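You operate a simulated robot arm through the tools that you are given. There is no shell and no other tool. Be economical: measure what you need, move in short steps, check, and stop when the job is done.

You run a simulated two-armed robot. Do the job below in one go: nothing can be reset, and whatever is moved stays where it is left.

JOB
Pick up the L yellow carabiner pack from the top of the long table with one hand, pass it to the other hand and put it on the side ledge of the mirror cupboard.
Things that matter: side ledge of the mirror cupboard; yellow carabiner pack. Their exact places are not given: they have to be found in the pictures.

It is judged by the outcome, as a careful person would: the job done as asked, and still so three seconds after it is handed in. It fails if anything else is knocked over, pushed out of place, dropped, spilled or broken.

ROBOT AND FRAMES
Two 7-joint arms with two-finger parallel grippers on one trunk, on a base that drives. Base frame: it is fixed to the floor where the robot stands at the start and does not move with it; the origin is under the middle of the robot, x ahead of it, y to its left, z up. Lengths are in m, angles in degrees, forces in N, time in s.
The left shoulder is at the start at [0.05, 0.168, 1.107], the right one opposite. With the tool pointing down near the work surface each hand reaches from about 0.22 to 0.66 m from the robot's upright axis, wherever it stands, measured 20 degrees to its own side. Places, roughly: side ledge of the mirror cupboard (12x20 cm) [-1.66, 0.54, 0.96]. Payload 1.57 kg a hand.
The TCP of each hand is the grasp point between the finger pads, 0.03 m short of the fingertips. In the tool frame z runs along the fingers and y along their closing line. Largest opening 0.08 m; finger width 0.017, thickness 0.012; the body of the gripper, 0.04 by 0.082 m, starts 0.08 m behind the TCP.
Orientation is that of the tool frame in the base frame, as a unit quaternion [w, x, y, z]. With the fingers straight down and closing along the base's y, the tool's x points along the base's -x, its y along +y and its z along -z.

CONTROLS
- The arms move only by the tool drive_tool. It takes "left_increments", "right_increments" or both (then of equal length, played together; a hand with none holds still); each is a list of rows, each an object (a shift or turn left out is 0, a gripper value left out holds the last) with "hand": the opening, from 0 (shut) to 1 (fully open); "delta_pos": the shift along the tool's x, y, z in units of 150 mm (1.0 is 150 mm), a list of three; "angular": the turn, a rotation vector about the tool's x, y, z in units of 60 degrees (1.0 is 60 degrees), a list of three. In form: [{"hand": hand, "delta_pos": [tx, ty, tz], "angular": [wx, wy, wz]}, ...]. A call has 1 to 20 rows; each row is the pose to reach, as a shift and turn from the pose commanded when the call began, along the tool's axes at that moment. A call with a number of a shift or a turn outside -1 to 1 is refused whole. Rows are played at 5 a second. More than 0.05 m and 8.6 degrees between two rows, or a gripper value outside its range, and nothing of the call is played. A pose out of reach is approached as far as the arm can. The call stops where the force on the tool passes 40 N (or 10 N more than at its start, if that is more) or the arm is blocked; 0.2 s more then pass. Each finger travels about 0.045 m/s and halts on what it meets, pressing with about 31 N; the grip force reading is that of the motor and also rises with nothing between the fingers. The clock runs only during rows and for 0.2 s after the last one: add rows that repeat a pose to give the fingers time. It gives the time, the measured TCP pose, the force on the tool (base axes), the opening and the grip force at its end, in the units of the frame above (readings bear some noise), with the torque about the TCP (base axes, N m) and any sound that the robot's microphone picked up.
- Cameras (640 x 400 px; columns grow to the right, rows downward): "scene" is now at [0.1261, 0.0307, 1.3221]; the picture's right is [0.36, -0.93, 0.00], its down [-0.50, -0.19, -0.84] and it looks along [0.79, 0.30, -0.54] (base axes); focal length 281 px, centre (320, 200). "left" rides on the left gripper at [0.072, 0.007, -0.122] in its tool frame; the picture's right is [-0.09, 1.00, 0.00], its down [-0.84, -0.08, -0.54] and it looks along [-0.54, -0.05, 0.84] (tool axes); focal length 238 px, centre (320, 200). "right" rides on the right gripper at [0.072, -0.006, -0.122] in its tool frame; the picture's right is [0.09, 1.00, 0.00], its down [-0.84, 0.08, -0.54] and it looks along [-0.54, 0.05, 0.84] (tool axes); focal length 238 px, centre (320, 200).
- camera(camera): a new picture of that camera. The clock stands still meanwhile.
- move_column(by): slides the trunk up (or, below 0, down) by that many m; the arms and the scene camera ride with it, the base frame stays. It gives what a move gives, with no picture.
- base_move(legs): drives the robot by 1 to 6 legs, each [ahead, left, turn to the left] in m, m and degrees, along the robot's own axes; the way and the turn of a leg run together, so that a leg with both is an arc; at most 1.5 m and 180 degrees a leg. The arms and the cameras ride along, it lands a little off, and it stops where it bumps. It gives what a move gives.
- head_to(pan, tilt): turns the head with the scene camera to pan (to the left, within 80 degrees either way) and tilt (down, from -29 to 69), counted from straight ahead of the robot. It gives what a move gives.
- pixel_to_xyz(camera, pixels): there is no depth. For up to 12 entries [column, row, z] of the newest picture of that camera ("zoom" is the newest enlarged one), the place [x, y] in the base frame at which the ray of that pixel passes the height z, good to about 0.002 m. The clock stands still meanwhile.
- enlarge(camera, box): a new picture of the part [left, top, right, bottom] of that camera's present view, enlarged. The clock stands still meanwhile.
- job_done(): hands the job in; it is judged then, once.

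Keep the steps short. Do not move on a guess: measure, check each grasp and each placing, and mend mistakes. In all there are 80 turns and 78 pictures (those below and enlarged ones count). Leave the grippers open and the arms clear of the work at the hand-in unless told otherwise, and finish with a single line.

The tools are called after ">>>" as name(argument=value, ...) on one line, values as JSON. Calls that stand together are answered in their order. drive_tool: Moves the arms, as the interface text tells. Its arguments: {"type":"object","properties":{"left_increments":{"type":"array","items":{"type":"object","properties":{"hand":{"type":"number"},"delta_pos":{"type":"array","items":{"type":"number"}},"angular":{"type":"array","items":{"type":"number"}}}}},"right_increments":{"type":"array","items":{"type":"object","properties":{"hand":{"type":"number"},"delta_pos":{"type":"array","items":{"type":"number"}},"angular":{"type":"array","items":{"type":"number"}}}}}},"required":[]} The other tools are called the same way: move_column (by) slides the trunk up or down; base_move (legs) drives the base; head_to (pan, tilt) turns the head that bears the scene camera; camera (camera) takes a picture; pixel_to_xyz (camera, pixels) gives the place at which the rays of pixels pass given heights; enlarge (camera, box) takes an enlarged picture of a part of a camera's view; job_done () hands the job in.

At the start:

```text
t: 0.0
left_tool_pos: [0.3919, 0.4037, 1.1704]
left_orientation: [0.0, -0.001, 1.0, 0.0]
left_force: [-0.7, 1.1, -0.4]
left_torque: [0.0, -0.04, 0.04]
left_gripper_width: 0.08
left_finger_force: 0.1
right_tool_pos: [0.4101, 0.0109, 1.1584]
right_orientation: [0.001, -0.001, 1.0, 0.001]
right_force: [-0.7, 0.2, 0.2]
right_torque: [-0.02, -0.01, -0.01]
right_gripper_width: 0.08
right_finger_force: 0.0
trunk travel left (down, up): [-0.275, 0.168]
robot x, y, heading: [-0.0023, -0.0029, -0.1]
head pan, tilt: [20.9, 32.5]
```

scene: 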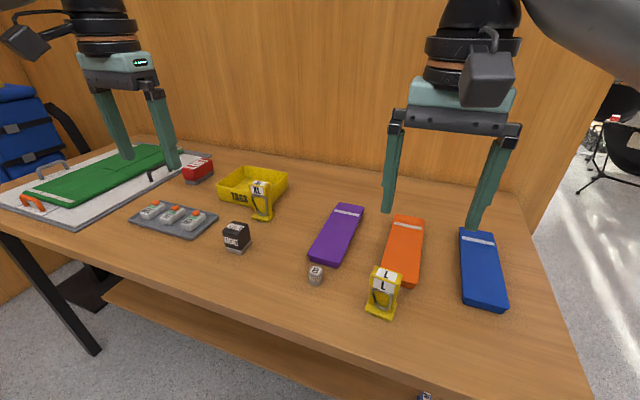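
right: 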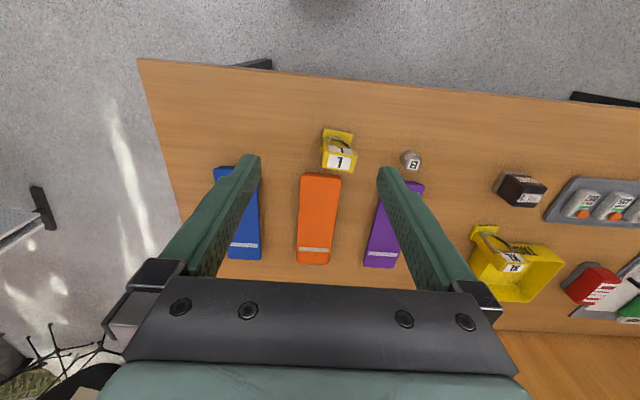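
left: 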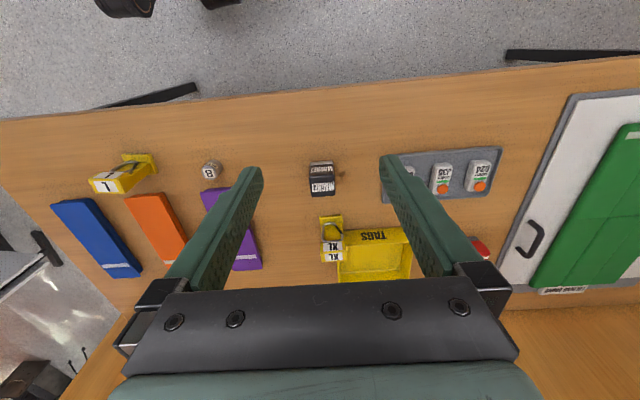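

The L pack stands near scene pixel (384,292), and a similar XL pack is at (262,200). I'll enlarge the L pack in two cameras.

>>> enlarge(camera="scene", box=[330, 240, 450, 330])

>>> enlarge(camera="right", box=[280, 100, 440, 200])

>>> pixel_to_xyz(camera="scene", pixels=[[366, 308, 0.75], [391, 318, 0.75], [398, 300, 0.75], [366, 308, 0.8], [391, 318, 0.8], [590, 398, 0.75], [3, 225, 0.75]])

>>> pixel_to_xyz(camera="right", pixels=[[323, 129, 0.75], [354, 133, 0.75], [323, 129, 0.8], [354, 133, 0.8], [137, 58, 0.75], [320, 168, 0.85], [355, 172, 0.85]])

```text
4.44 times, centred on (390, 285) of scene
```

zoom: 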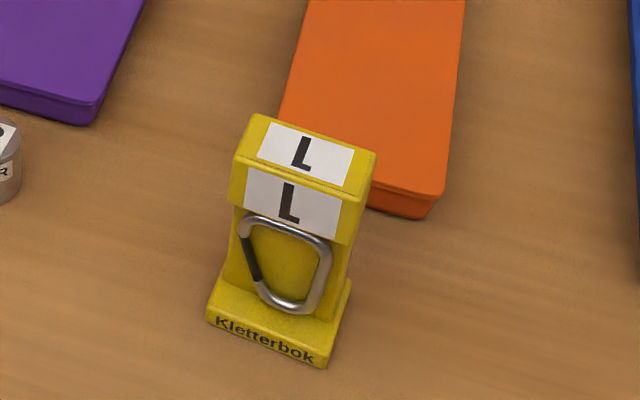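

```text
4.00 times, centred on (360, 150) of right
```

zoom: 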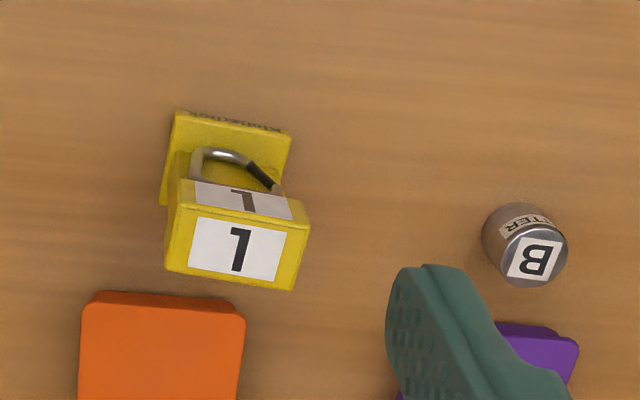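

```text
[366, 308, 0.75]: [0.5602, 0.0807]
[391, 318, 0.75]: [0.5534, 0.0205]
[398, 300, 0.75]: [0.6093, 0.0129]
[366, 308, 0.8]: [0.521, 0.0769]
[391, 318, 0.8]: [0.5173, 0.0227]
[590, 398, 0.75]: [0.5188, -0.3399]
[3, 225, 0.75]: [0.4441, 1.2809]
```

```text
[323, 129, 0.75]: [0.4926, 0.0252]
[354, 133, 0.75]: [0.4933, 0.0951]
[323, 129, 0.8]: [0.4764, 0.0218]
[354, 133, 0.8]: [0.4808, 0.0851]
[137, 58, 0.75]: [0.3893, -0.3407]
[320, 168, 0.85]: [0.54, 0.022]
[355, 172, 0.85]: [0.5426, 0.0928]
```

Next I'll measure the pack at several heights with sub-pixel positions, to get the table height.

>>> pixel_to_xyz(camera="scene", pixels=[[364.6, 312.5, 0.86], [391.4, 322.4, 0.86], [364.6, 312.5, 0.9], [391.4, 322.4, 0.9], [375.2, 265.8, 0.95], [402.6, 274.6, 0.95], [397, 283.6, 0.95], [370.5, 277, 0.95], [375.2, 265.8, 1.0], [402.6, 274.6, 1.0], [397, 283.6, 1.0], [370.5, 277, 1.0]])

>>> pixel_to_xyz(camera="right", pixels=[[324.3, 127.6, 0.86], [353, 132.2, 0.86], [324.3, 127.6, 0.9], [353, 132.2, 0.9], [321.5, 168, 0.95], [353.5, 172.5, 0.95], [325.5, 152.5, 0.95], [357.2, 157, 0.95], [321.5, 168, 1.0], [353.5, 172.5, 1.0], [325.5, 152.5, 1.0], [357.2, 157, 1.0]])

```text
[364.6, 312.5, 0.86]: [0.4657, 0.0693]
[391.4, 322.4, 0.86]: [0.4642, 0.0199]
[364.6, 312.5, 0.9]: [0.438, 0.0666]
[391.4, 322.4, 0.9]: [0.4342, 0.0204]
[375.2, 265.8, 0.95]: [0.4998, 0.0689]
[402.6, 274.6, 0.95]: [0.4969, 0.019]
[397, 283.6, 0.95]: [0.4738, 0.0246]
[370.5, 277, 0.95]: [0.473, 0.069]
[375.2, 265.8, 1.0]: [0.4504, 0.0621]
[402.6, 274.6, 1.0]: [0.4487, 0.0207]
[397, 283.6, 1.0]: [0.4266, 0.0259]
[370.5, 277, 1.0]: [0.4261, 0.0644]
```

```text
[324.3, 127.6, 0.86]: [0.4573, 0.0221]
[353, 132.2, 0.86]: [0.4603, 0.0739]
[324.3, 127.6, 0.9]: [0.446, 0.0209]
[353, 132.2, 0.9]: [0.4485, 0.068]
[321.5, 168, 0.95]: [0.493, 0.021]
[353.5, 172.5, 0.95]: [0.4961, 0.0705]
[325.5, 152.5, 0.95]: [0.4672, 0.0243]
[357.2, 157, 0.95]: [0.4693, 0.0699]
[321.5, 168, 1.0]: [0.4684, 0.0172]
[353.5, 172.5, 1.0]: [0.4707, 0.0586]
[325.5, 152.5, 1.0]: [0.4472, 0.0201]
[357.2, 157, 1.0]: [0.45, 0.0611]
```

Table top is at about z=0.872. The pack is about 49 mm wide in y (centre 0.046), x runs 0.455–0.497, and its top is at about 0.957. The right hand will grip its sides low, tilted 55° forward, which leaves the top block free for the left hand coming from above. First I tilt the right hand and move it over and short of the pack.

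>>> drive_tool(right_increments=[{"hand": 1, "delta_pos": [0.012, 0.023, 0.065], "angular": [0, -0.0917, 0]}, {"delta_pos": [0.025, 0.047, 0.13], "angular": [0, -0.1833, 0]}, {"delta_pos": [0.037, 0.07, 0.196], "angular": [0, -0.275, 0]}, {"delta_pos": [0.05, 0.093, 0.261], "angular": [0, -0.3667, 0]}, {"delta_pos": [0.062, 0.117, 0.327], "angular": [0, -0.4583, 0]}, {"delta_pos": [0.074, 0.14, 0.392], "angular": [0, -0.55, 0]}, {"delta_pos": [0.087, 0.163, 0.457], "angular": [0, -0.6417, 0]}, {"delta_pos": [0.099, 0.186, 0.522], "angular": [0, -0.7333, 0]}, {"delta_pos": [0.112, 0.21, 0.588], "angular": [0, -0.825, 0]}, {"delta_pos": [0.124, 0.233, 0.653], "angular": [0, -0.9167, 0]}, {"delta_pos": [0.124, 0.233, 0.653], "angular": [0, -0.9167, 0]}])

>>> camera(camera="scene")

>>> camera(camera="right")

```text
t: 2.4
left_tool_pos: [0.3905, 0.4035, 1.1713]
left_orientation: [0.0, -0.001, 1.0, 0.0]
left_force: [-0.3, 0.6, 0.2]
left_torque: [0.02, 0.01, -0.02]
left_gripper_width: 0.0797
left_finger_force: 0.0
right_tool_pos: [0.3922, 0.0449, 1.0583]
right_orientation: [0.462, 0.001, 0.887, -0.001]
right_force: [-0.2, -0.3, 0.2]
right_torque: [-0.02, -0.02, -0.02]
right_gripper_width: 0.0802
right_finger_force: 0.1
trunk travel left (down, up): [-0.275, 0.168]
robot x, y, heading: [0.0023, 0.0022, -0.2]
head pan, tilt: [20.9, 32.5]
```

```text
72 pictures are left
```

scene: 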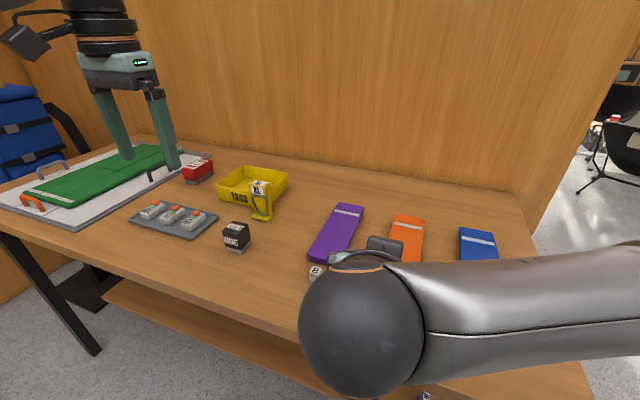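

```text
71 pictures are left
```

right: 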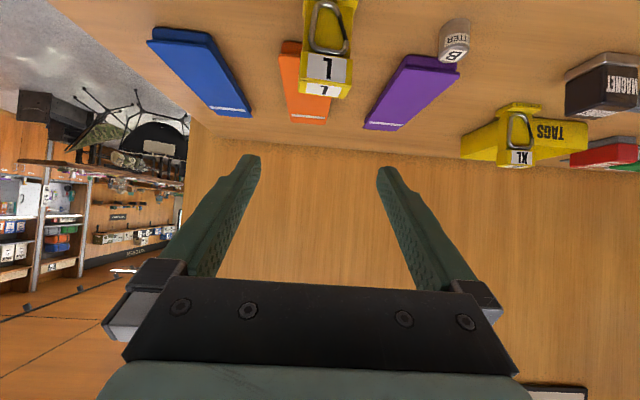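

The hand is posed. I'll measure the B canister's clearance and the pack centre in this new right view.

>>> pixel_to_xyz(camera="right", pixels=[[438, 55, 0.872], [470, 60, 0.872], [437, 50, 0.89], [305, 75, 0.937], [347, 84, 0.937], [308, 92, 0.957], [345, 97, 0.957], [306, 80, 0.957], [349, 85, 0.957], [303, 10, 0.9], [345, 20, 0.9]])

>>> enlarge(camera="right", box=[260, 0, 420, 100])

```text
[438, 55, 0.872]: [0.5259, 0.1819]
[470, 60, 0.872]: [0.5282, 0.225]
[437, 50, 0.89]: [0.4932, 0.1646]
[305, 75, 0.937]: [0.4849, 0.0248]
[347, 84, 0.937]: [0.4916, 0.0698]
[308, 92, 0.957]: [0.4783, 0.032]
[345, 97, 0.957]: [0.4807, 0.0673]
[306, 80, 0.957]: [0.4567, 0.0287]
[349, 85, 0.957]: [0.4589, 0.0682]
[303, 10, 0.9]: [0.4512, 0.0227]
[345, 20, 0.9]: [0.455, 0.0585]
```

```text
4.00 times, centred on (340, 50) of right
```

zoom: 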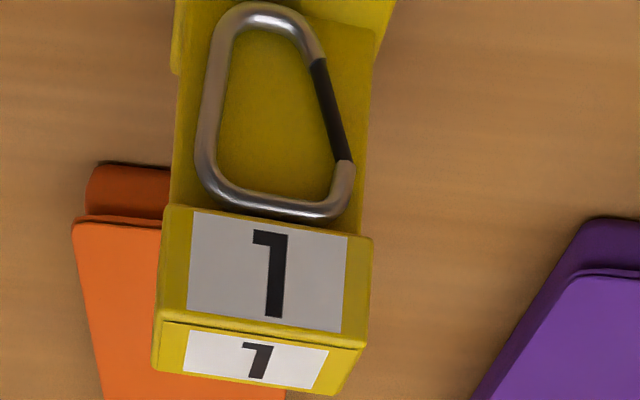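

The B canister is well clear (y>0.16). Pack: front about 0.456, back about 0.487, centre y 0.046. I'll lower to the pre-grasp point in front of the pack.

>>> drive_tool(right_increments=[{"delta_pos": [0.125, 0.002, 0.081]}, {"delta_pos": [0.25, 0.004, 0.162]}, {"delta_pos": [0.375, 0.007, 0.244]}, {"delta_pos": [0.5, 0.008, 0.325]}, {"delta_pos": [0.5, 0.008, 0.325]}])

>>> camera(camera="right")

>>> camera(camera="left")

```text
t: 3.6
left_tool_pos: [0.3924, 0.4048, 1.1705]
left_orientation: [-0.001, -0.001, 1.0, 0.0]
left_force: [-0.7, -0.1, -0.4]
left_torque: [0.0, 0.01, -0.01]
left_gripper_width: 0.0802
left_finger_force: 0.0
right_tool_pos: [0.3881, 0.0461, 0.9705]
right_orientation: [0.463, 0.0, 0.886, 0.0]
right_force: [-0.3, -0.3, 0.0]
right_torque: [0.01, -0.01, 0.0]
right_gripper_width: 0.0803
right_finger_force: 0.0
trunk travel left (down, up): [-0.275, 0.168]
robot x, y, heading: [0.0019, 0.0012, -0.1]
head pan, tilt: [20.9, 32.5]
```

```text
69 pictures are left
```

right: 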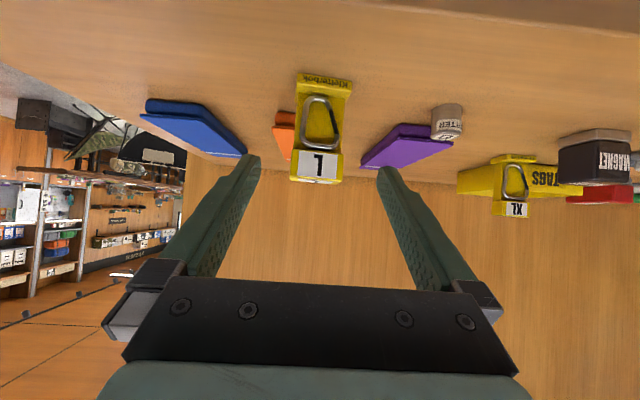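

```text
68 pictures are left
```

left: 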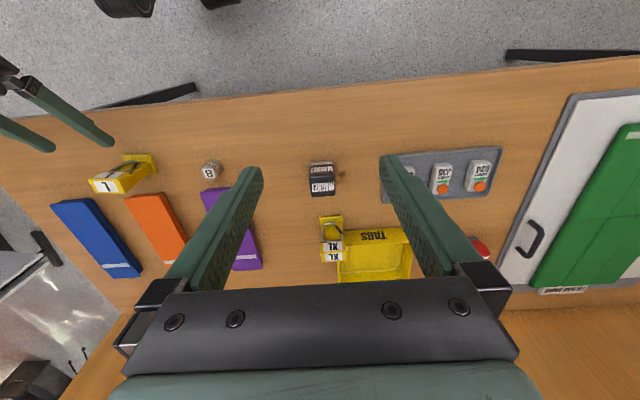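

The pack is centred between the fingers (column ≈322). I'll advance along the fingers about 102 mm.

>>> drive_tool(right_increments=[{"delta_pos": [0, 0, 0.136]}, {"delta_pos": [0, 0, 0.272]}, {"delta_pos": [0, 0, 0.408]}, {"delta_pos": [0.003, 0, 0.5]}, {"delta_pos": [0.005, 0, 0.6]}, {"delta_pos": [0.007, 0, 0.681]}, {"delta_pos": [0.007, 0, 0.681]}])

>>> camera(camera="right")

>>> enlarge(camera="left", box=[0, 90, 240, 240])

```text
t: 5.2
left_tool_pos: [0.3909, 0.404, 1.1705]
left_orientation: [0.0, 0.0, 1.0, 0.001]
left_force: [-0.2, 0.5, 1.0]
left_torque: [0.02, -0.01, 0.01]
left_gripper_width: 0.0797
left_finger_force: 0.1
right_tool_pos: [0.4713, 0.046, 0.9105]
right_orientation: [0.463, 0.0, 0.887, -0.001]
right_force: [0.5, -0.2, 0.0]
right_torque: [0.05, 0.02, 0.0]
right_gripper_width: 0.0799
right_finger_force: 0.1
trunk travel left (down, up): [-0.275, 0.168]
robot x, y, heading: [-0.0021, -0.0011, 0.1]
head pan, tilt: [20.9, 32.5]
```

```text
67 pictures are left
```

right: 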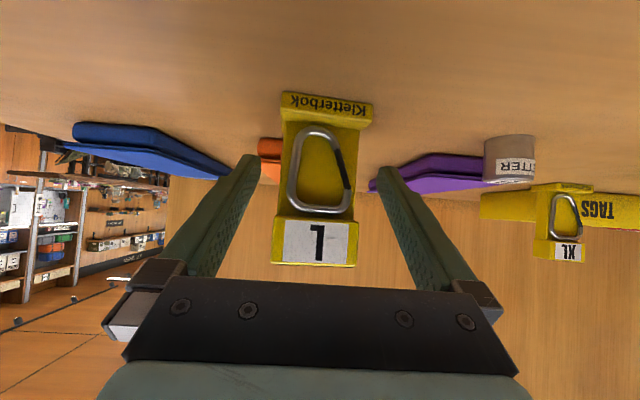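

```text
2.67 times, centred on (120, 165) of left
```

zoom: 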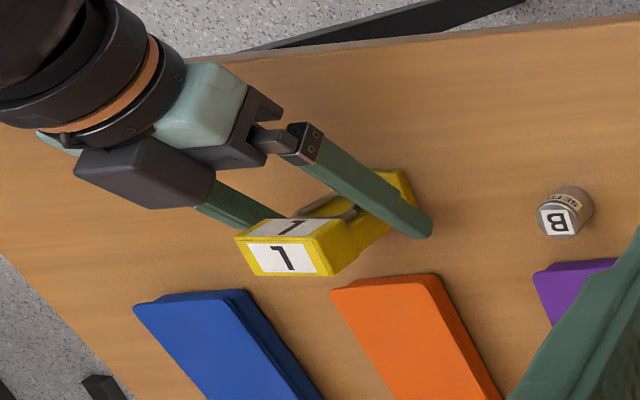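

The fingers straddle the pack column. I'll close and wait.

>>> drive_tool(right_increments=[{"hand": 0.7}, {"hand": 0.5}, {"hand": 0.3}, {"hand": 0}, {"hand": 0}, {"hand": 0}, {"hand": 0}, {"hand": 0}])

>>> camera(camera="right")

```text
t: 7.0
left_tool_pos: [0.392, 0.404, 1.1701]
left_orientation: [0.0, 0.0, 1.0, 0.0]
left_force: [0.3, 0.3, -0.1]
left_torque: [-0.02, -0.01, 0.02]
left_gripper_width: 0.0802
left_finger_force: 0.0
right_tool_pos: [0.472, 0.0475, 0.9109]
right_orientation: [0.462, 0.001, 0.887, 0.0]
right_force: [0.8, -0.3, 2.1]
right_torque: [0.02, -0.08, 0.02]
right_gripper_width: 0.0501
right_finger_force: 31.0
trunk travel left (down, up): [-0.275, 0.168]
robot x, y, heading: [0.0012, 0.0015, -0.0]
head pan, tilt: [20.9, 32.5]
```

```text
65 pictures are left
```

right: 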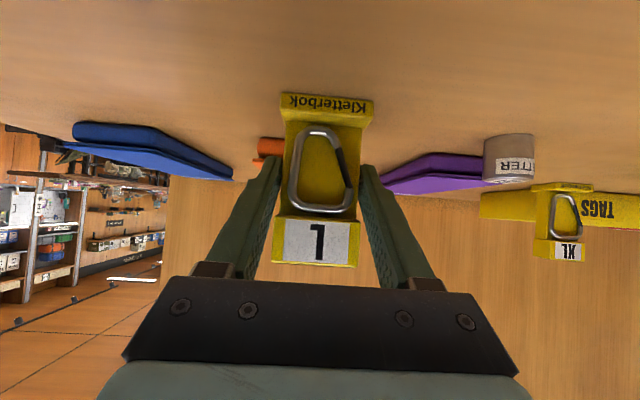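

Gripped at 50 mm with 31 N. I'll lift straight up 150 mm.

>>> drive_tool(right_increments=[{"delta_pos": [-0.08, 0, -0.057]}, {"delta_pos": [-0.2, 0, -0.14]}, {"delta_pos": [-0.36, 0, -0.252]}, {"delta_pos": [-0.52, 0, -0.364]}, {"delta_pos": [-0.68, 0, -0.477]}, {"delta_pos": [-0.819, 0, -0.574]}, {"delta_pos": [-0.819, 0, -0.574]}])

>>> camera(camera="right")

>>> camera(camera="left")

>>> camera(camera="scene")

```text
t: 8.6
left_tool_pos: [0.3917, 0.403, 1.1691]
left_orientation: [0.0, -0.001, 1.0, -0.001]
left_force: [-0.9, 0.6, 0.3]
left_torque: [0.02, 0.01, 0.04]
left_gripper_width: 0.0802
left_finger_force: 0.1
right_tool_pos: [0.4734, 0.0476, 1.0601]
right_orientation: [0.462, -0.001, 0.887, 0.001]
right_force: [-0.6, -0.6, -1.4]
right_torque: [0.01, 0.02, 0.0]
right_gripper_width: 0.0494
right_finger_force: 31.3
trunk travel left (down, up): [-0.275, 0.168]
robot x, y, heading: [0.0034, -0.0028, -0.1]
head pan, tilt: [20.9, 32.5]
```

```text
64 pictures are left
```

right: 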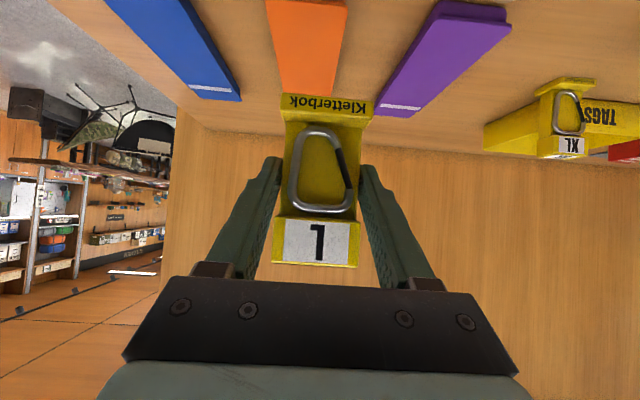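

```text
63 pictures are left
```

left: 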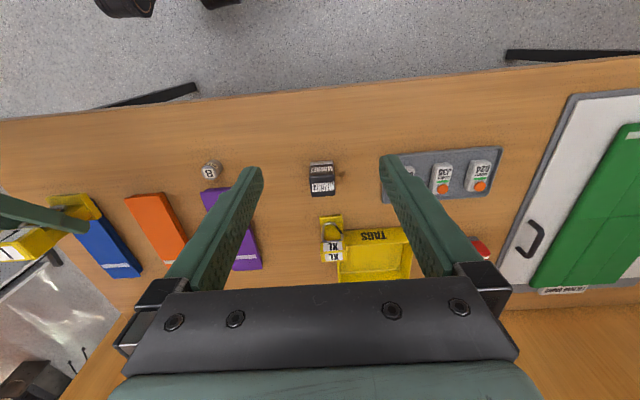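

```text
62 pictures are left
```

scene: 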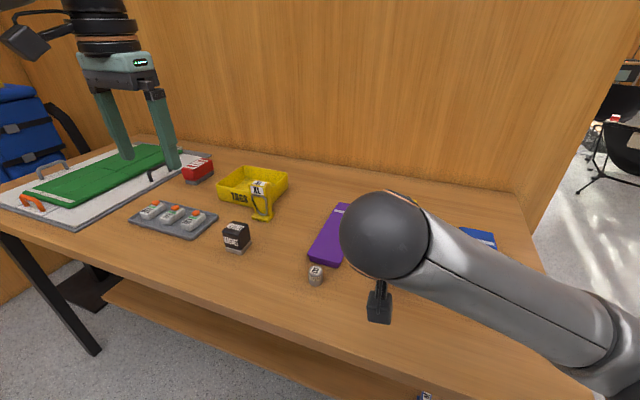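

The pack is held and upright. Its block should now be centred near (0.476, 0.047) with its top at about 1.106. I'll raise the left hand and turn it 90° about the vertical (two calls) so it closes along x.

>>> drive_tool(left_increments=[{"hand": 1, "delta_pos": [0, 0, -0.08], "angular": [0, 0, 0.125]}, {"delta_pos": [0, 0, -0.16], "angular": [0, 0, 0.25]}, {"delta_pos": [0, 0, -0.24], "angular": [0, 0, 0.375]}, {"delta_pos": [0, 0, -0.32], "angular": [0, 0, 0.5]}, {"delta_pos": [0, 0, -0.4], "angular": [0, 0, 0.625]}, {"delta_pos": [0, 0, -0.48], "angular": [0, 0, 0.75]}, {"delta_pos": [0, 0, -0.56], "angular": [0, 0, 0.875]}, {"delta_pos": [0, 0, -0.64], "angular": [0, 0, 1.0]}, {"delta_pos": [0, 0, -0.64], "angular": [0, 0, 1.0]}])

>>> drive_tool(left_increments=[{"angular": [0, 0, 0.125]}, {"angular": [0, 0, 0.25]}, {"angular": [0, 0, 0.375]}, {"angular": [0, 0, 0.5]}, {"angular": [0, 0, 0.5]}])

>>> camera(camera="left")

>>> camera(camera="scene")

```text
t: 10.6
left_tool_pos: [0.3907, 0.4047, 1.2666]
left_orientation: [0.0, 0.5, 0.866, 0.001]
left_force: [0.2, -0.1, 0.0]
left_torque: [0.02, 0.0, 0.03]
left_gripper_width: 0.0799
left_finger_force: 0.1
right_tool_pos: [0.4717, 0.0475, 1.0598]
right_orientation: [0.462, 0.0, 0.887, 0.0]
right_force: [0.9, 0.3, -2.4]
right_torque: [0.03, 0.0, 0.03]
right_gripper_width: 0.0496
right_finger_force: 30.9
trunk travel left (down, up): [-0.275, 0.168]
robot x, y, heading: [-0.0004, 0.0055, 0.0]
head pan, tilt: [20.9, 32.5]
```

```text
t: 11.8
left_tool_pos: [0.3918, 0.4036, 1.2664]
left_orientation: [0.0, 0.707, 0.707, 0.001]
left_force: [-0.2, 0.1, -0.6]
left_torque: [-0.01, 0.0, 0.02]
left_gripper_width: 0.0799
left_finger_force: 0.1
right_tool_pos: [0.4726, 0.0474, 1.0593]
right_orientation: [0.463, 0.001, 0.886, -0.001]
right_force: [0.6, 0.5, -1.7]
right_torque: [-0.01, 0.0, -0.01]
right_gripper_width: 0.0497
right_finger_force: 30.2
trunk travel left (down, up): [-0.275, 0.168]
robot x, y, heading: [0.0005, 0.0022, -0.1]
head pan, tilt: [20.9, 32.5]
```

```text
61 pictures are left
```

left: 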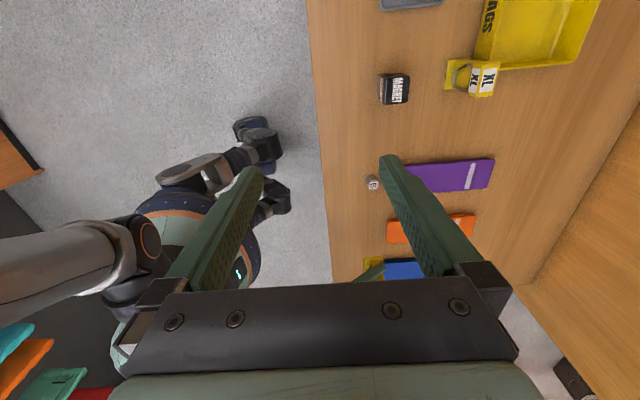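

```text
60 pictures are left
```

scene: 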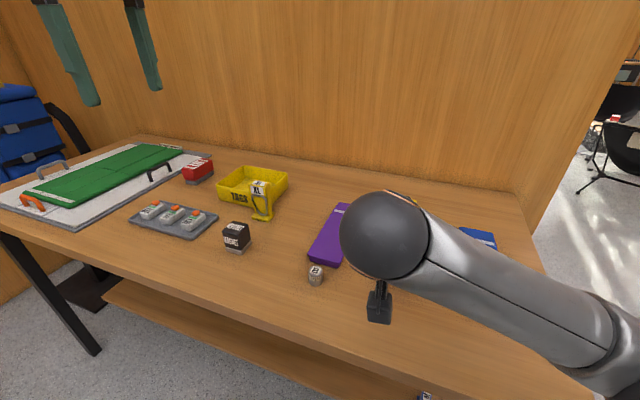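

Left is now closing along x (tool x=+y, tool y=+x). I'll move it to x 0.476 and halfway over in y at height, then look.

>>> drive_tool(left_increments=[{"delta_pos": [-0.15, 0.14, 0]}, {"delta_pos": [-0.35, 0.28, 0]}, {"delta_pos": [-0.55, 0.42, 0]}, {"delta_pos": [-0.75, 0.56, 0]}, {"delta_pos": [-0.95, 0.56, 0]}, {"delta_pos": [-0.95, 0.56, 0]}])

>>> camera(camera="left")

>>> camera(camera="scene")

```text
t: 13.2
left_tool_pos: [0.4442, 0.2756, 1.2256]
left_orientation: [0.0, 0.707, 0.708, 0.001]
left_force: [0.3, 0.6, 0.7]
left_torque: [0.0, 0.03, 0.03]
left_gripper_width: 0.0803
left_finger_force: 0.1
left hand out of reach, approached as far as the arm can: row 1, 2, 3, 4, 5, 6
right_tool_pos: [0.4728, 0.047, 1.0605]
right_orientation: [0.463, 0.0, 0.886, 0.0]
right_force: [-0.5, -0.6, -1.4]
right_torque: [0.03, 0.01, 0.01]
right_gripper_width: 0.0497
right_finger_force: 31.5
trunk travel left (down, up): [-0.275, 0.168]
robot x, y, heading: [0.0005, 0.0019, 0.0]
head pan, tilt: [20.9, 32.5]
```

```text
59 pictures are left
```

left: 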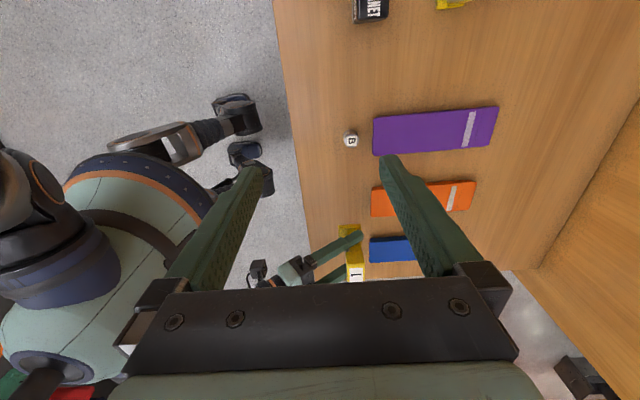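

```text
58 pictures are left
```

scene: 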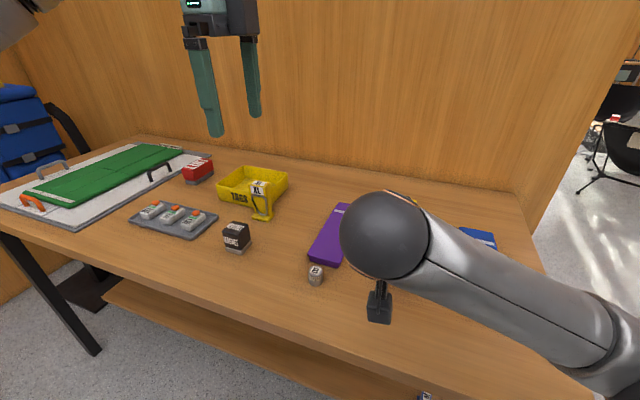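

At that height the left arm is out of reach. I'll raise the trunk 0.1 for table clearance, then bring the right hand closer and lower relative to the shoulders.

>>> move_column(by=0.1)

>>> drive_tool(right_increments=[{"delta_pos": [0.15, 0.04, 0]}, {"delta_pos": [0.3, 0.08, 0]}, {"delta_pos": [0.45, 0.12, -0.005]}, {"delta_pos": [0.6, 0.16, -0.01]}, {"delta_pos": [0.75, 0.2, -0.01]}, {"delta_pos": [0.821, 0.22, -0.01]}, {"delta_pos": [0.821, 0.22, -0.01]}])

>>> camera(camera="left")

>>> camera(camera="scene")

```text
t: 14.5
left_tool_pos: [0.4438, 0.2767, 1.3269]
left_orientation: [0.001, 0.707, 0.708, 0.002]
left_force: [-1.1, 0.3, -0.5]
left_torque: [0.01, 0.02, 0.02]
left_gripper_width: 0.0799
left_finger_force: 0.1
right_tool_pos: [0.4731, 0.048, 1.1608]
right_orientation: [0.463, 0.0, 0.886, 0.0]
right_force: [0.3, 0.0, -1.5]
right_torque: [-0.02, 0.01, 0.0]
right_gripper_width: 0.0498
right_finger_force: 31.3
trunk travel left (down, up): [-0.375, 0.068]
robot x, y, heading: [0.0008, -0.0016, -0.1]
head pan, tilt: [20.9, 32.5]
```

```text
t: 16.1
left_tool_pos: [0.4436, 0.276, 1.3279]
left_orientation: [0.001, 0.706, 0.708, 0.0]
left_force: [1.4, -0.9, -0.3]
left_torque: [0.0, 0.02, -0.02]
left_gripper_width: 0.0801
left_finger_force: 0.0
right_tool_pos: [0.3999, 0.0803, 1.0591]
right_orientation: [0.463, -0.001, 0.886, 0.0]
right_force: [-0.1, 0.8, -1.5]
right_torque: [-0.01, 0.01, 0.01]
right_gripper_width: 0.0496
right_finger_force: 30.8
trunk travel left (down, up): [-0.375, 0.068]
robot x, y, heading: [-0.0009, 0.0027, 0.1]
head pan, tilt: [20.9, 32.5]
```

```text
57 pictures are left
```

left: 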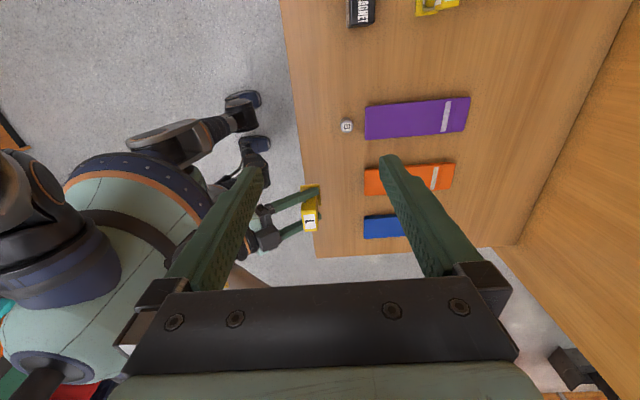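

```text
56 pictures are left
```

scene: 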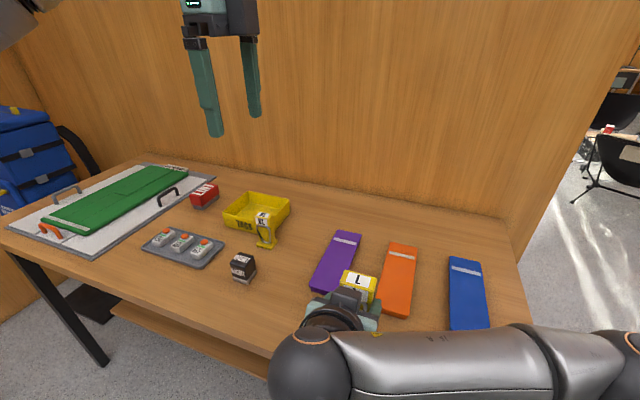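

The pack is at about (0.404, 0.080), top about 1.105. I'll lower the left hand to z≈1.22 at x≈0.41, still off to the side.

>>> drive_tool(left_increments=[{"delta_pos": [0, -0.05, 0.15]}, {"delta_pos": [0, -0.1, 0.3]}, {"delta_pos": [0, -0.15, 0.45]}, {"delta_pos": [0, -0.2, 0.6]}, {"delta_pos": [0, -0.23, 0.7]}, {"delta_pos": [0, -0.23, 0.7]}])

>>> camera(camera="left")

```text
t: 17.5
left_tool_pos: [0.4097, 0.2763, 1.2222]
left_orientation: [0.002, 0.707, 0.707, 0.0]
left_force: [0.7, 0.0, -0.3]
left_torque: [0.01, 0.01, -0.02]
left_gripper_width: 0.0802
left_finger_force: 0.0
right_tool_pos: [0.4017, 0.08, 1.06]
right_orientation: [0.463, 0.0, 0.886, 0.0]
right_force: [0.4, 0.0, -2.2]
right_torque: [0.04, 0.02, 0.0]
right_gripper_width: 0.0498
right_finger_force: 31.1
trunk travel left (down, up): [-0.375, 0.068]
robot x, y, heading: [0.0005, -0.0029, -0.2]
head pan, tilt: [20.9, 32.5]
```

```text
55 pictures are left
```

left: 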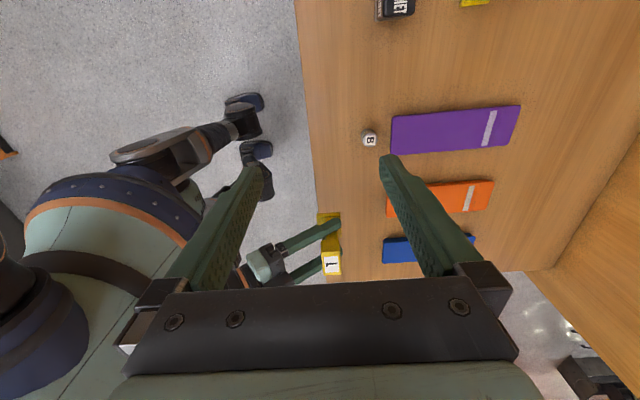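

Frames agree. I'll enlarge to measure the block's top face.

>>> enlarge(camera="left", box=[280, 200, 400, 275])

>>> enlarge(camera="scene", box=[300, 250, 420, 325])

```text
5.33 times, centred on (340, 238) of left
```

zoom: 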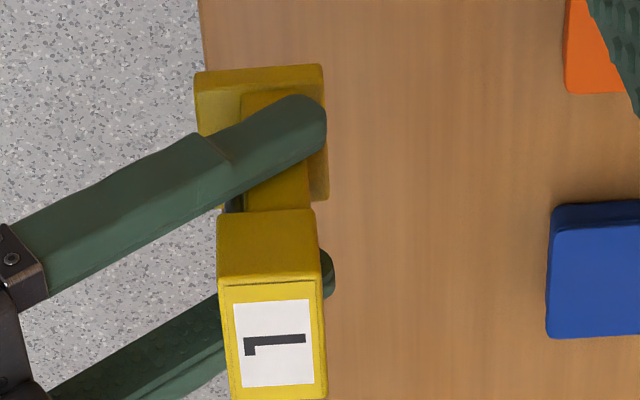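

```text
5.33 times, centred on (360, 288) of scene
```

zoom: 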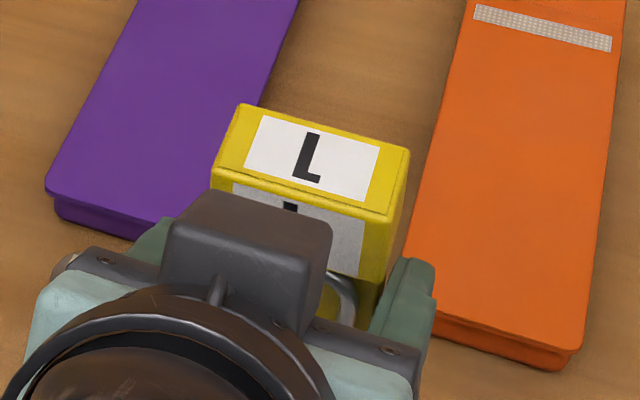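

Views show a box on the upper side of the right hand, about 4 cm ahead of which a finger closing along x would be tight. Closing along y on the top block (above the right fingers), with the left hand tilted 20° away, is much clearer. I'll measure the block top first.

>>> pixel_to_xyz(camera="left", pixels=[[321.3, 253.9, 1.105], [340.4, 253, 1.105], [323.5, 274.6, 1.105], [341.3, 274.9, 1.105], [321.3, 253.9, 1.11], [340.4, 253, 1.11]])

>>> pixel_to_xyz(camera="scene", pixels=[[344.6, 269.9, 1.105], [376, 278.2, 1.105], [373, 289.7, 1.105], [340.3, 281.5, 1.105], [344.6, 269.9, 1.11], [376, 278.2, 1.11], [373, 289.7, 1.11], [340.3, 281.5, 1.11]])

```text
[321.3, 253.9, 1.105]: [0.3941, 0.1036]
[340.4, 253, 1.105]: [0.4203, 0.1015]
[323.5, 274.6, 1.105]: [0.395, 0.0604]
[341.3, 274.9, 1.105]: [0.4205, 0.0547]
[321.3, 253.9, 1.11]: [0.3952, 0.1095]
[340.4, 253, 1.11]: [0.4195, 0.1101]
```

```text
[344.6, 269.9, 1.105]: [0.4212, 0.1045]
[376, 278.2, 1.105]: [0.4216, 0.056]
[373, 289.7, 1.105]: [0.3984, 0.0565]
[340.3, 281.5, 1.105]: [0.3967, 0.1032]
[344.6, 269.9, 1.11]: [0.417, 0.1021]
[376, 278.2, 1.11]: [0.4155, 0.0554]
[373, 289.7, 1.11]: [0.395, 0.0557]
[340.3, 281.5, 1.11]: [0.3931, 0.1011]
```

Block: x 0.395–0.421, y 0.056–0.104, top 1.105. I'll turn the left hand back by 90° at its present side position.

>>> drive_tool(left_increments=[{"angular": [0, 0, -0.125]}, {"angular": [0, 0, -0.25]}, {"angular": [0, 0, -0.375]}, {"angular": [0, 0, -0.5]}, {"angular": [0, 0, -0.625]}, {"angular": [0, 0, -0.75]}, {"angular": [0, 0, -0.875]}, {"angular": [0, 0, -1.0]}, {"angular": [0, 0, -1.0]}])

>>> drive_tool(left_increments=[{"angular": [0, 0, -0.125]}, {"angular": [0, 0, -0.25]}, {"angular": [0, 0, -0.375]}, {"angular": [0, 0, -0.5]}, {"angular": [0, 0, -0.5]}])

```text
t: 19.5
left_tool_pos: [0.4092, 0.2757, 1.2223]
left_orientation: [0.002, 0.259, 0.966, 0.0]
left_force: [0.5, 0.0, 0.9]
left_torque: [0.02, 0.02, -0.02]
left_gripper_width: 0.0802
left_finger_force: 0.1
right_tool_pos: [0.4006, 0.0805, 1.0603]
right_orientation: [0.463, 0.0, 0.886, 0.0]
right_force: [0.1, 0.2, -1.9]
right_torque: [0.0, 0.03, 0.02]
right_gripper_width: 0.0496
right_finger_force: 30.9
trunk travel left (down, up): [-0.375, 0.068]
robot x, y, heading: [-0.0021, -0.0007, -0.1]
head pan, tilt: [20.9, 32.5]
```

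```text
t: 20.7
left_tool_pos: [0.4102, 0.2752, 1.223]
left_orientation: [0.001, -0.001, 1.0, 0.0]
left_force: [-0.7, 0.5, 0.5]
left_torque: [0.02, 0.0, 0.01]
left_gripper_width: 0.0798
left_finger_force: 0.1
right_tool_pos: [0.4008, 0.0814, 1.0601]
right_orientation: [0.462, 0.0, 0.887, 0.0]
right_force: [-0.9, -0.4, -1.0]
right_torque: [-0.02, -0.01, 0.01]
right_gripper_width: 0.0495
right_finger_force: 31.0
trunk travel left (down, up): [-0.375, 0.068]
robot x, y, heading: [0.0006, 0.0032, 0.1]
head pan, tilt: [20.9, 32.5]
```

Now I tilt the left hand 20° (top leaning forward) and move partway toward the pack.

>>> drive_tool(left_increments=[{"delta_pos": [-0.06, -0.18, 0.03], "angular": [0, 0.085, 0]}, {"delta_pos": [-0.11, -0.35, 0.06], "angular": [0, 0.167, 0]}, {"delta_pos": [-0.17, -0.53, 0.09], "angular": [0, 0.25, 0]}, {"delta_pos": [-0.22, -0.7, 0.113], "angular": [0, 0.333, 0]}, {"delta_pos": [-0.22, -0.7, 0.113], "angular": [0, 0.333, 0]}])

>>> camera(camera="left")

>>> camera(camera="scene")

```text
t: 21.9
left_tool_pos: [0.4178, 0.1944, 1.1924]
left_orientation: [-0.173, 0.0, 0.985, -0.001]
left_force: [-0.2, -1.0, 0.1]
left_torque: [0.03, 0.0, -0.02]
left_gripper_width: 0.08
left_finger_force: 0.0
left hand out of reach, approached as far as the arm can: row 3, 4, 5
right_tool_pos: [0.4013, 0.0804, 1.0617]
right_orientation: [0.462, 0.0, 0.887, 0.0]
right_force: [0.4, -0.2, -1.4]
right_torque: [0.0, 0.03, -0.03]
right_gripper_width: 0.0495
right_finger_force: 31.1
trunk travel left (down, up): [-0.375, 0.068]
robot x, y, heading: [0.0035, 0.0025, -0.2]
head pan, tilt: [20.9, 32.5]
```

```text
52 pictures are left
```

left: 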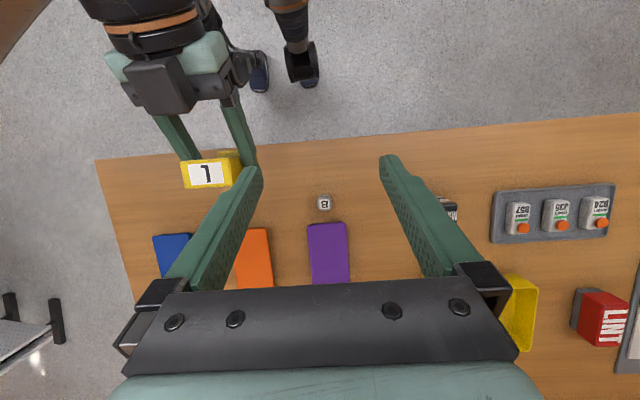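

```text
51 pictures are left
```

scene: 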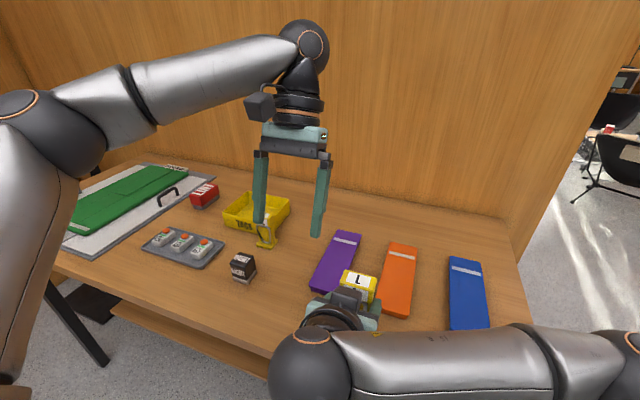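

The scene shows the left arm nearly stretched. I'll bring the right hand 80 mm down and 50 mm to the left, so the handover is within the left's reach (the pack bottom stays about 7 cm above the table).

>>> drive_tool(right_increments=[{"delta_pos": [0.09, 0.0, 0.06]}, {"delta_pos": [0.18, 0.05, 0.123]}, {"delta_pos": [0.27, 0.15, 0.185]}, {"delta_pos": [0.36, 0.25, 0.25]}, {"delta_pos": [0.437, 0.333, 0.306]}, {"delta_pos": [0.437, 0.333, 0.306]}])

>>> camera(camera="left")

>>> camera(camera="scene")

```text
t: 23.3
left_tool_pos: [0.4167, 0.1936, 1.1926]
left_orientation: [-0.172, -0.001, 0.985, -0.001]
left_force: [-0.4, -0.9, 0.1]
left_torque: [-0.01, 0.0, -0.01]
left_gripper_width: 0.0799
left_finger_force: 0.0
right_tool_pos: [0.4014, 0.1315, 0.9793]
right_orientation: [0.462, -0.001, 0.887, 0.001]
right_force: [-0.7, 0.5, -1.7]
right_torque: [0.01, 0.02, 0.01]
right_gripper_width: 0.0495
right_finger_force: 31.2
trunk travel left (down, up): [-0.375, 0.068]
robot x, y, heading: [0.0001, -0.0044, -0.1]
head pan, tilt: [20.9, 32.5]
```

```text
50 pictures are left
```

left: 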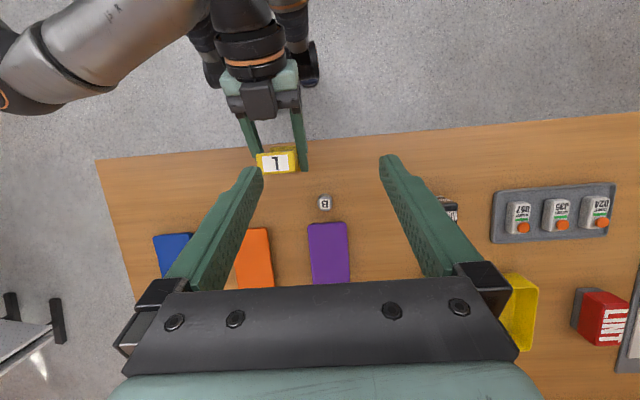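

```text
49 pictures are left
```

scene: 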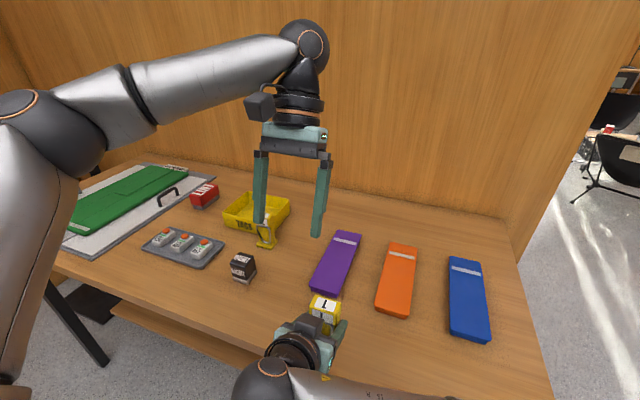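

Now I'll measure the block top from the left camera, enlarged.

>>> enlarge(camera="left", box=[230, 130, 326, 190])

>>> enlarge(camera="scene", box=[260, 280, 388, 360])

```text
6.67 times, centred on (278, 160) of left
```

zoom: 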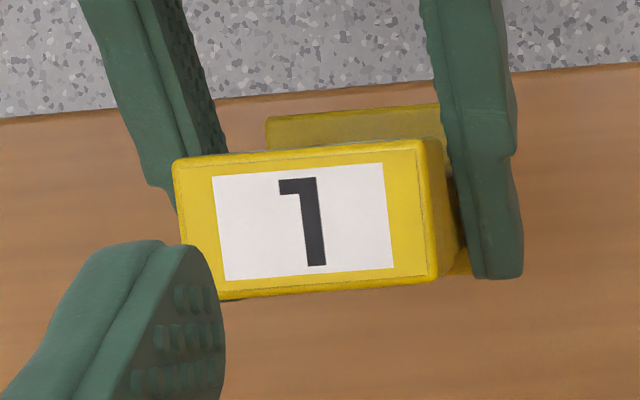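

```text
5.00 times, centred on (324, 320) of scene
```

zoom: 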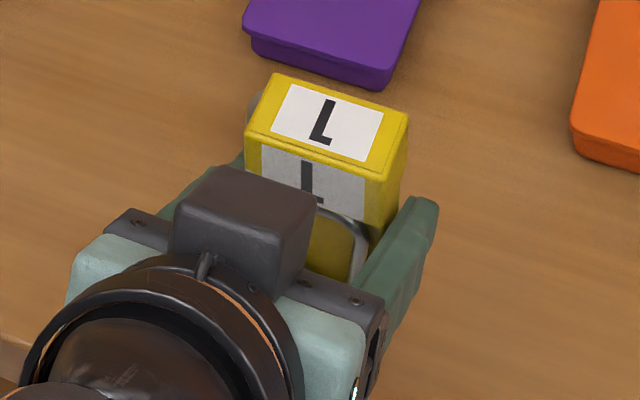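

>>> pixel_to_xyz(camera="left", pixels=[[256, 154.5, 1.025], [293, 151.3, 1.025], [294.5, 171.7, 1.025], [257.8, 174.7, 1.025], [320, 200, 1.025], [262, 200, 1.16], [381, 165, 1.16]])

>>> pixel_to_xyz(camera="scene", pixels=[[314, 295, 1.025], [341.4, 302.4, 1.025], [337, 315.6, 1.025], [309, 307, 1.025]])

```text
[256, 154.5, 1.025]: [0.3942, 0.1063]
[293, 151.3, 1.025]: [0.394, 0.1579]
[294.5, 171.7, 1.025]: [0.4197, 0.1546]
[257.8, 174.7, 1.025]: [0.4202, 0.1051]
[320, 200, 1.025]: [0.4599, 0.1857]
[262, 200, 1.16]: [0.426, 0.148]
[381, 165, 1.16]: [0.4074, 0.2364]
```

```text
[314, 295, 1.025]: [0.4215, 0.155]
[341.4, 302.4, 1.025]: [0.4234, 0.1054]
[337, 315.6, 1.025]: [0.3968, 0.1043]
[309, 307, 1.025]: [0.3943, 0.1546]
```

Both cameras agree: block x 0.395–0.421, y 0.105–0.155, top 1.025. I'll move the left hand to the hover point (0.443, 0.130, 1.116).

>>> drive_tool(left_increments=[{"delta_pos": [-0.07, -0.1, 0.085]}, {"delta_pos": [-0.135, -0.2, 0.17]}, {"delta_pos": [-0.2, -0.3, 0.254]}, {"delta_pos": [-0.27, -0.4, 0.338]}, {"delta_pos": [-0.338, -0.427, 0.423]}, {"delta_pos": [-0.338, -0.427, 0.423]}])

>>> camera(camera="left")

>>> camera(camera="scene")

```text
t: 24.7
left_tool_pos: [0.4085, 0.1663, 1.1158]
left_orientation: [-0.172, -0.001, 0.985, -0.001]
left_force: [0.0, -1.0, -0.6]
left_torque: [0.0, -0.03, -0.03]
left_gripper_width: 0.0799
left_finger_force: 0.0
left hand out of reach, approached as far as the arm can: row 1, 2, 3, 4, 5, 6
right_tool_pos: [0.4007, 0.1306, 0.9792]
right_orientation: [0.463, -0.001, 0.886, 0.001]
right_force: [-0.3, -0.1, -0.7]
right_torque: [-0.01, -0.01, 0.0]
right_gripper_width: 0.0494
right_finger_force: 31.1
trunk travel left (down, up): [-0.375, 0.068]
robot x, y, heading: [-0.0004, 0.0004, -0.0]
head pan, tilt: [20.9, 32.5]
```

```text
46 pictures are left
```

left: 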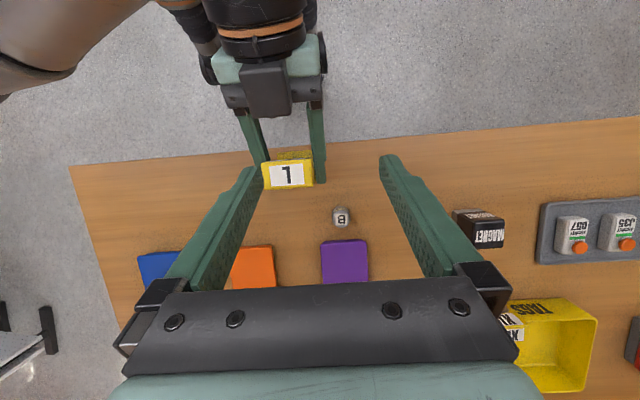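

```text
45 pictures are left
```

scene: 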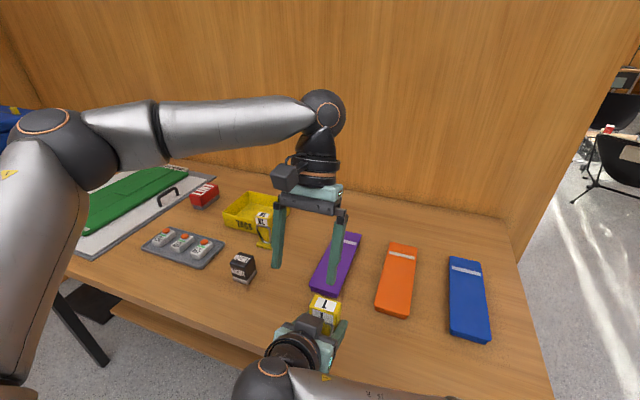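

The 20° tilt limits the left reach. I'll reduce it to 8° (still clear of the right hand's box) and bring the pack 40 mm further left.

>>> drive_tool(left_increments=[{"delta_pos": [0, 0, 0], "angular": [0, -0.1, 0]}, {"delta_pos": [0, 0, 0], "angular": [0, -0.2, 0]}, {"angular": [0, -0.2, 0]}, {"angular": [0, -0.2, 0]}, {"angular": [0, -0.2, 0]}], right_increments=[{"delta_pos": [0, 0.067, 0]}, {"delta_pos": [0, 0.133, 0]}, {"delta_pos": [0, 0.2, 0]}, {"delta_pos": [0, 0.267, 0]}, {"delta_pos": [0, 0.267, 0]}])

>>> camera(camera="left")

```text
t: 25.9
left_tool_pos: [0.4075, 0.1665, 1.1167]
left_orientation: [-0.069, -0.001, 0.998, -0.001]
left_force: [0.3, 0.0, -0.4]
left_torque: [0.01, -0.04, 0.01]
left_gripper_width: 0.0799
left_finger_force: 0.0
right_tool_pos: [0.4032, 0.1695, 0.9799]
right_orientation: [0.462, 0.001, 0.887, -0.002]
right_force: [0.1, -0.2, -1.2]
right_torque: [0.01, -0.01, -0.04]
right_gripper_width: 0.0496
right_finger_force: 31.3
trunk travel left (down, up): [-0.375, 0.068]
robot x, y, heading: [-0.001, -0.001, -0.1]
head pan, tilt: [20.9, 32.5]
```

```text
44 pictures are left
```

left: 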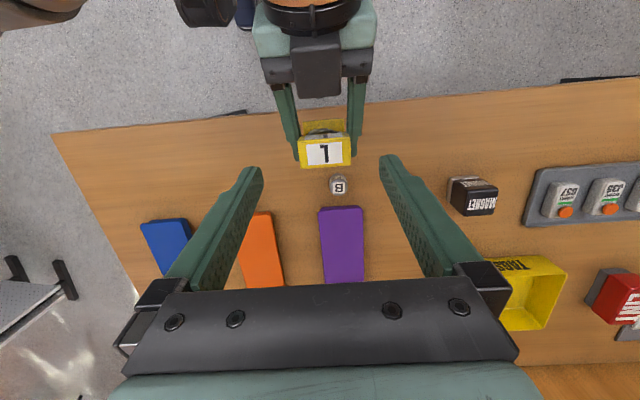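

Both are in place. I'll check the block top in this view.

>>> enlarge(camera="left", box=[276, 110, 372, 170])

>>> pixel_to_xyz(camera="left", pixels=[[298, 144, 1.025], [348, 138, 1.025], [351, 163, 1.025], [301, 168, 1.025]])

```text
6.67 times, centred on (324, 140) of left
```

zoom: 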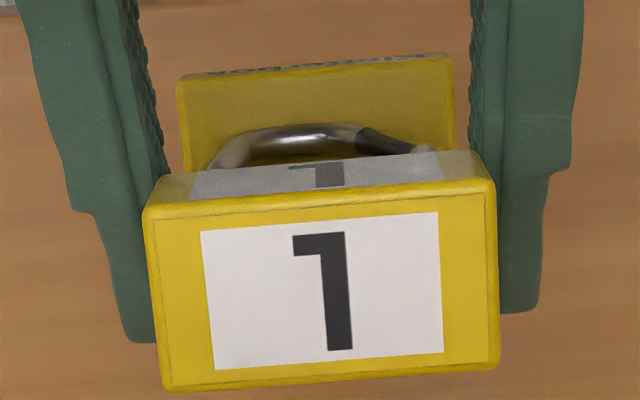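

```text
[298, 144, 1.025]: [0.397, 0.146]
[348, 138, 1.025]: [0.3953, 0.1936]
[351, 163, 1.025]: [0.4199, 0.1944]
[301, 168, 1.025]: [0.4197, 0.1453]
```

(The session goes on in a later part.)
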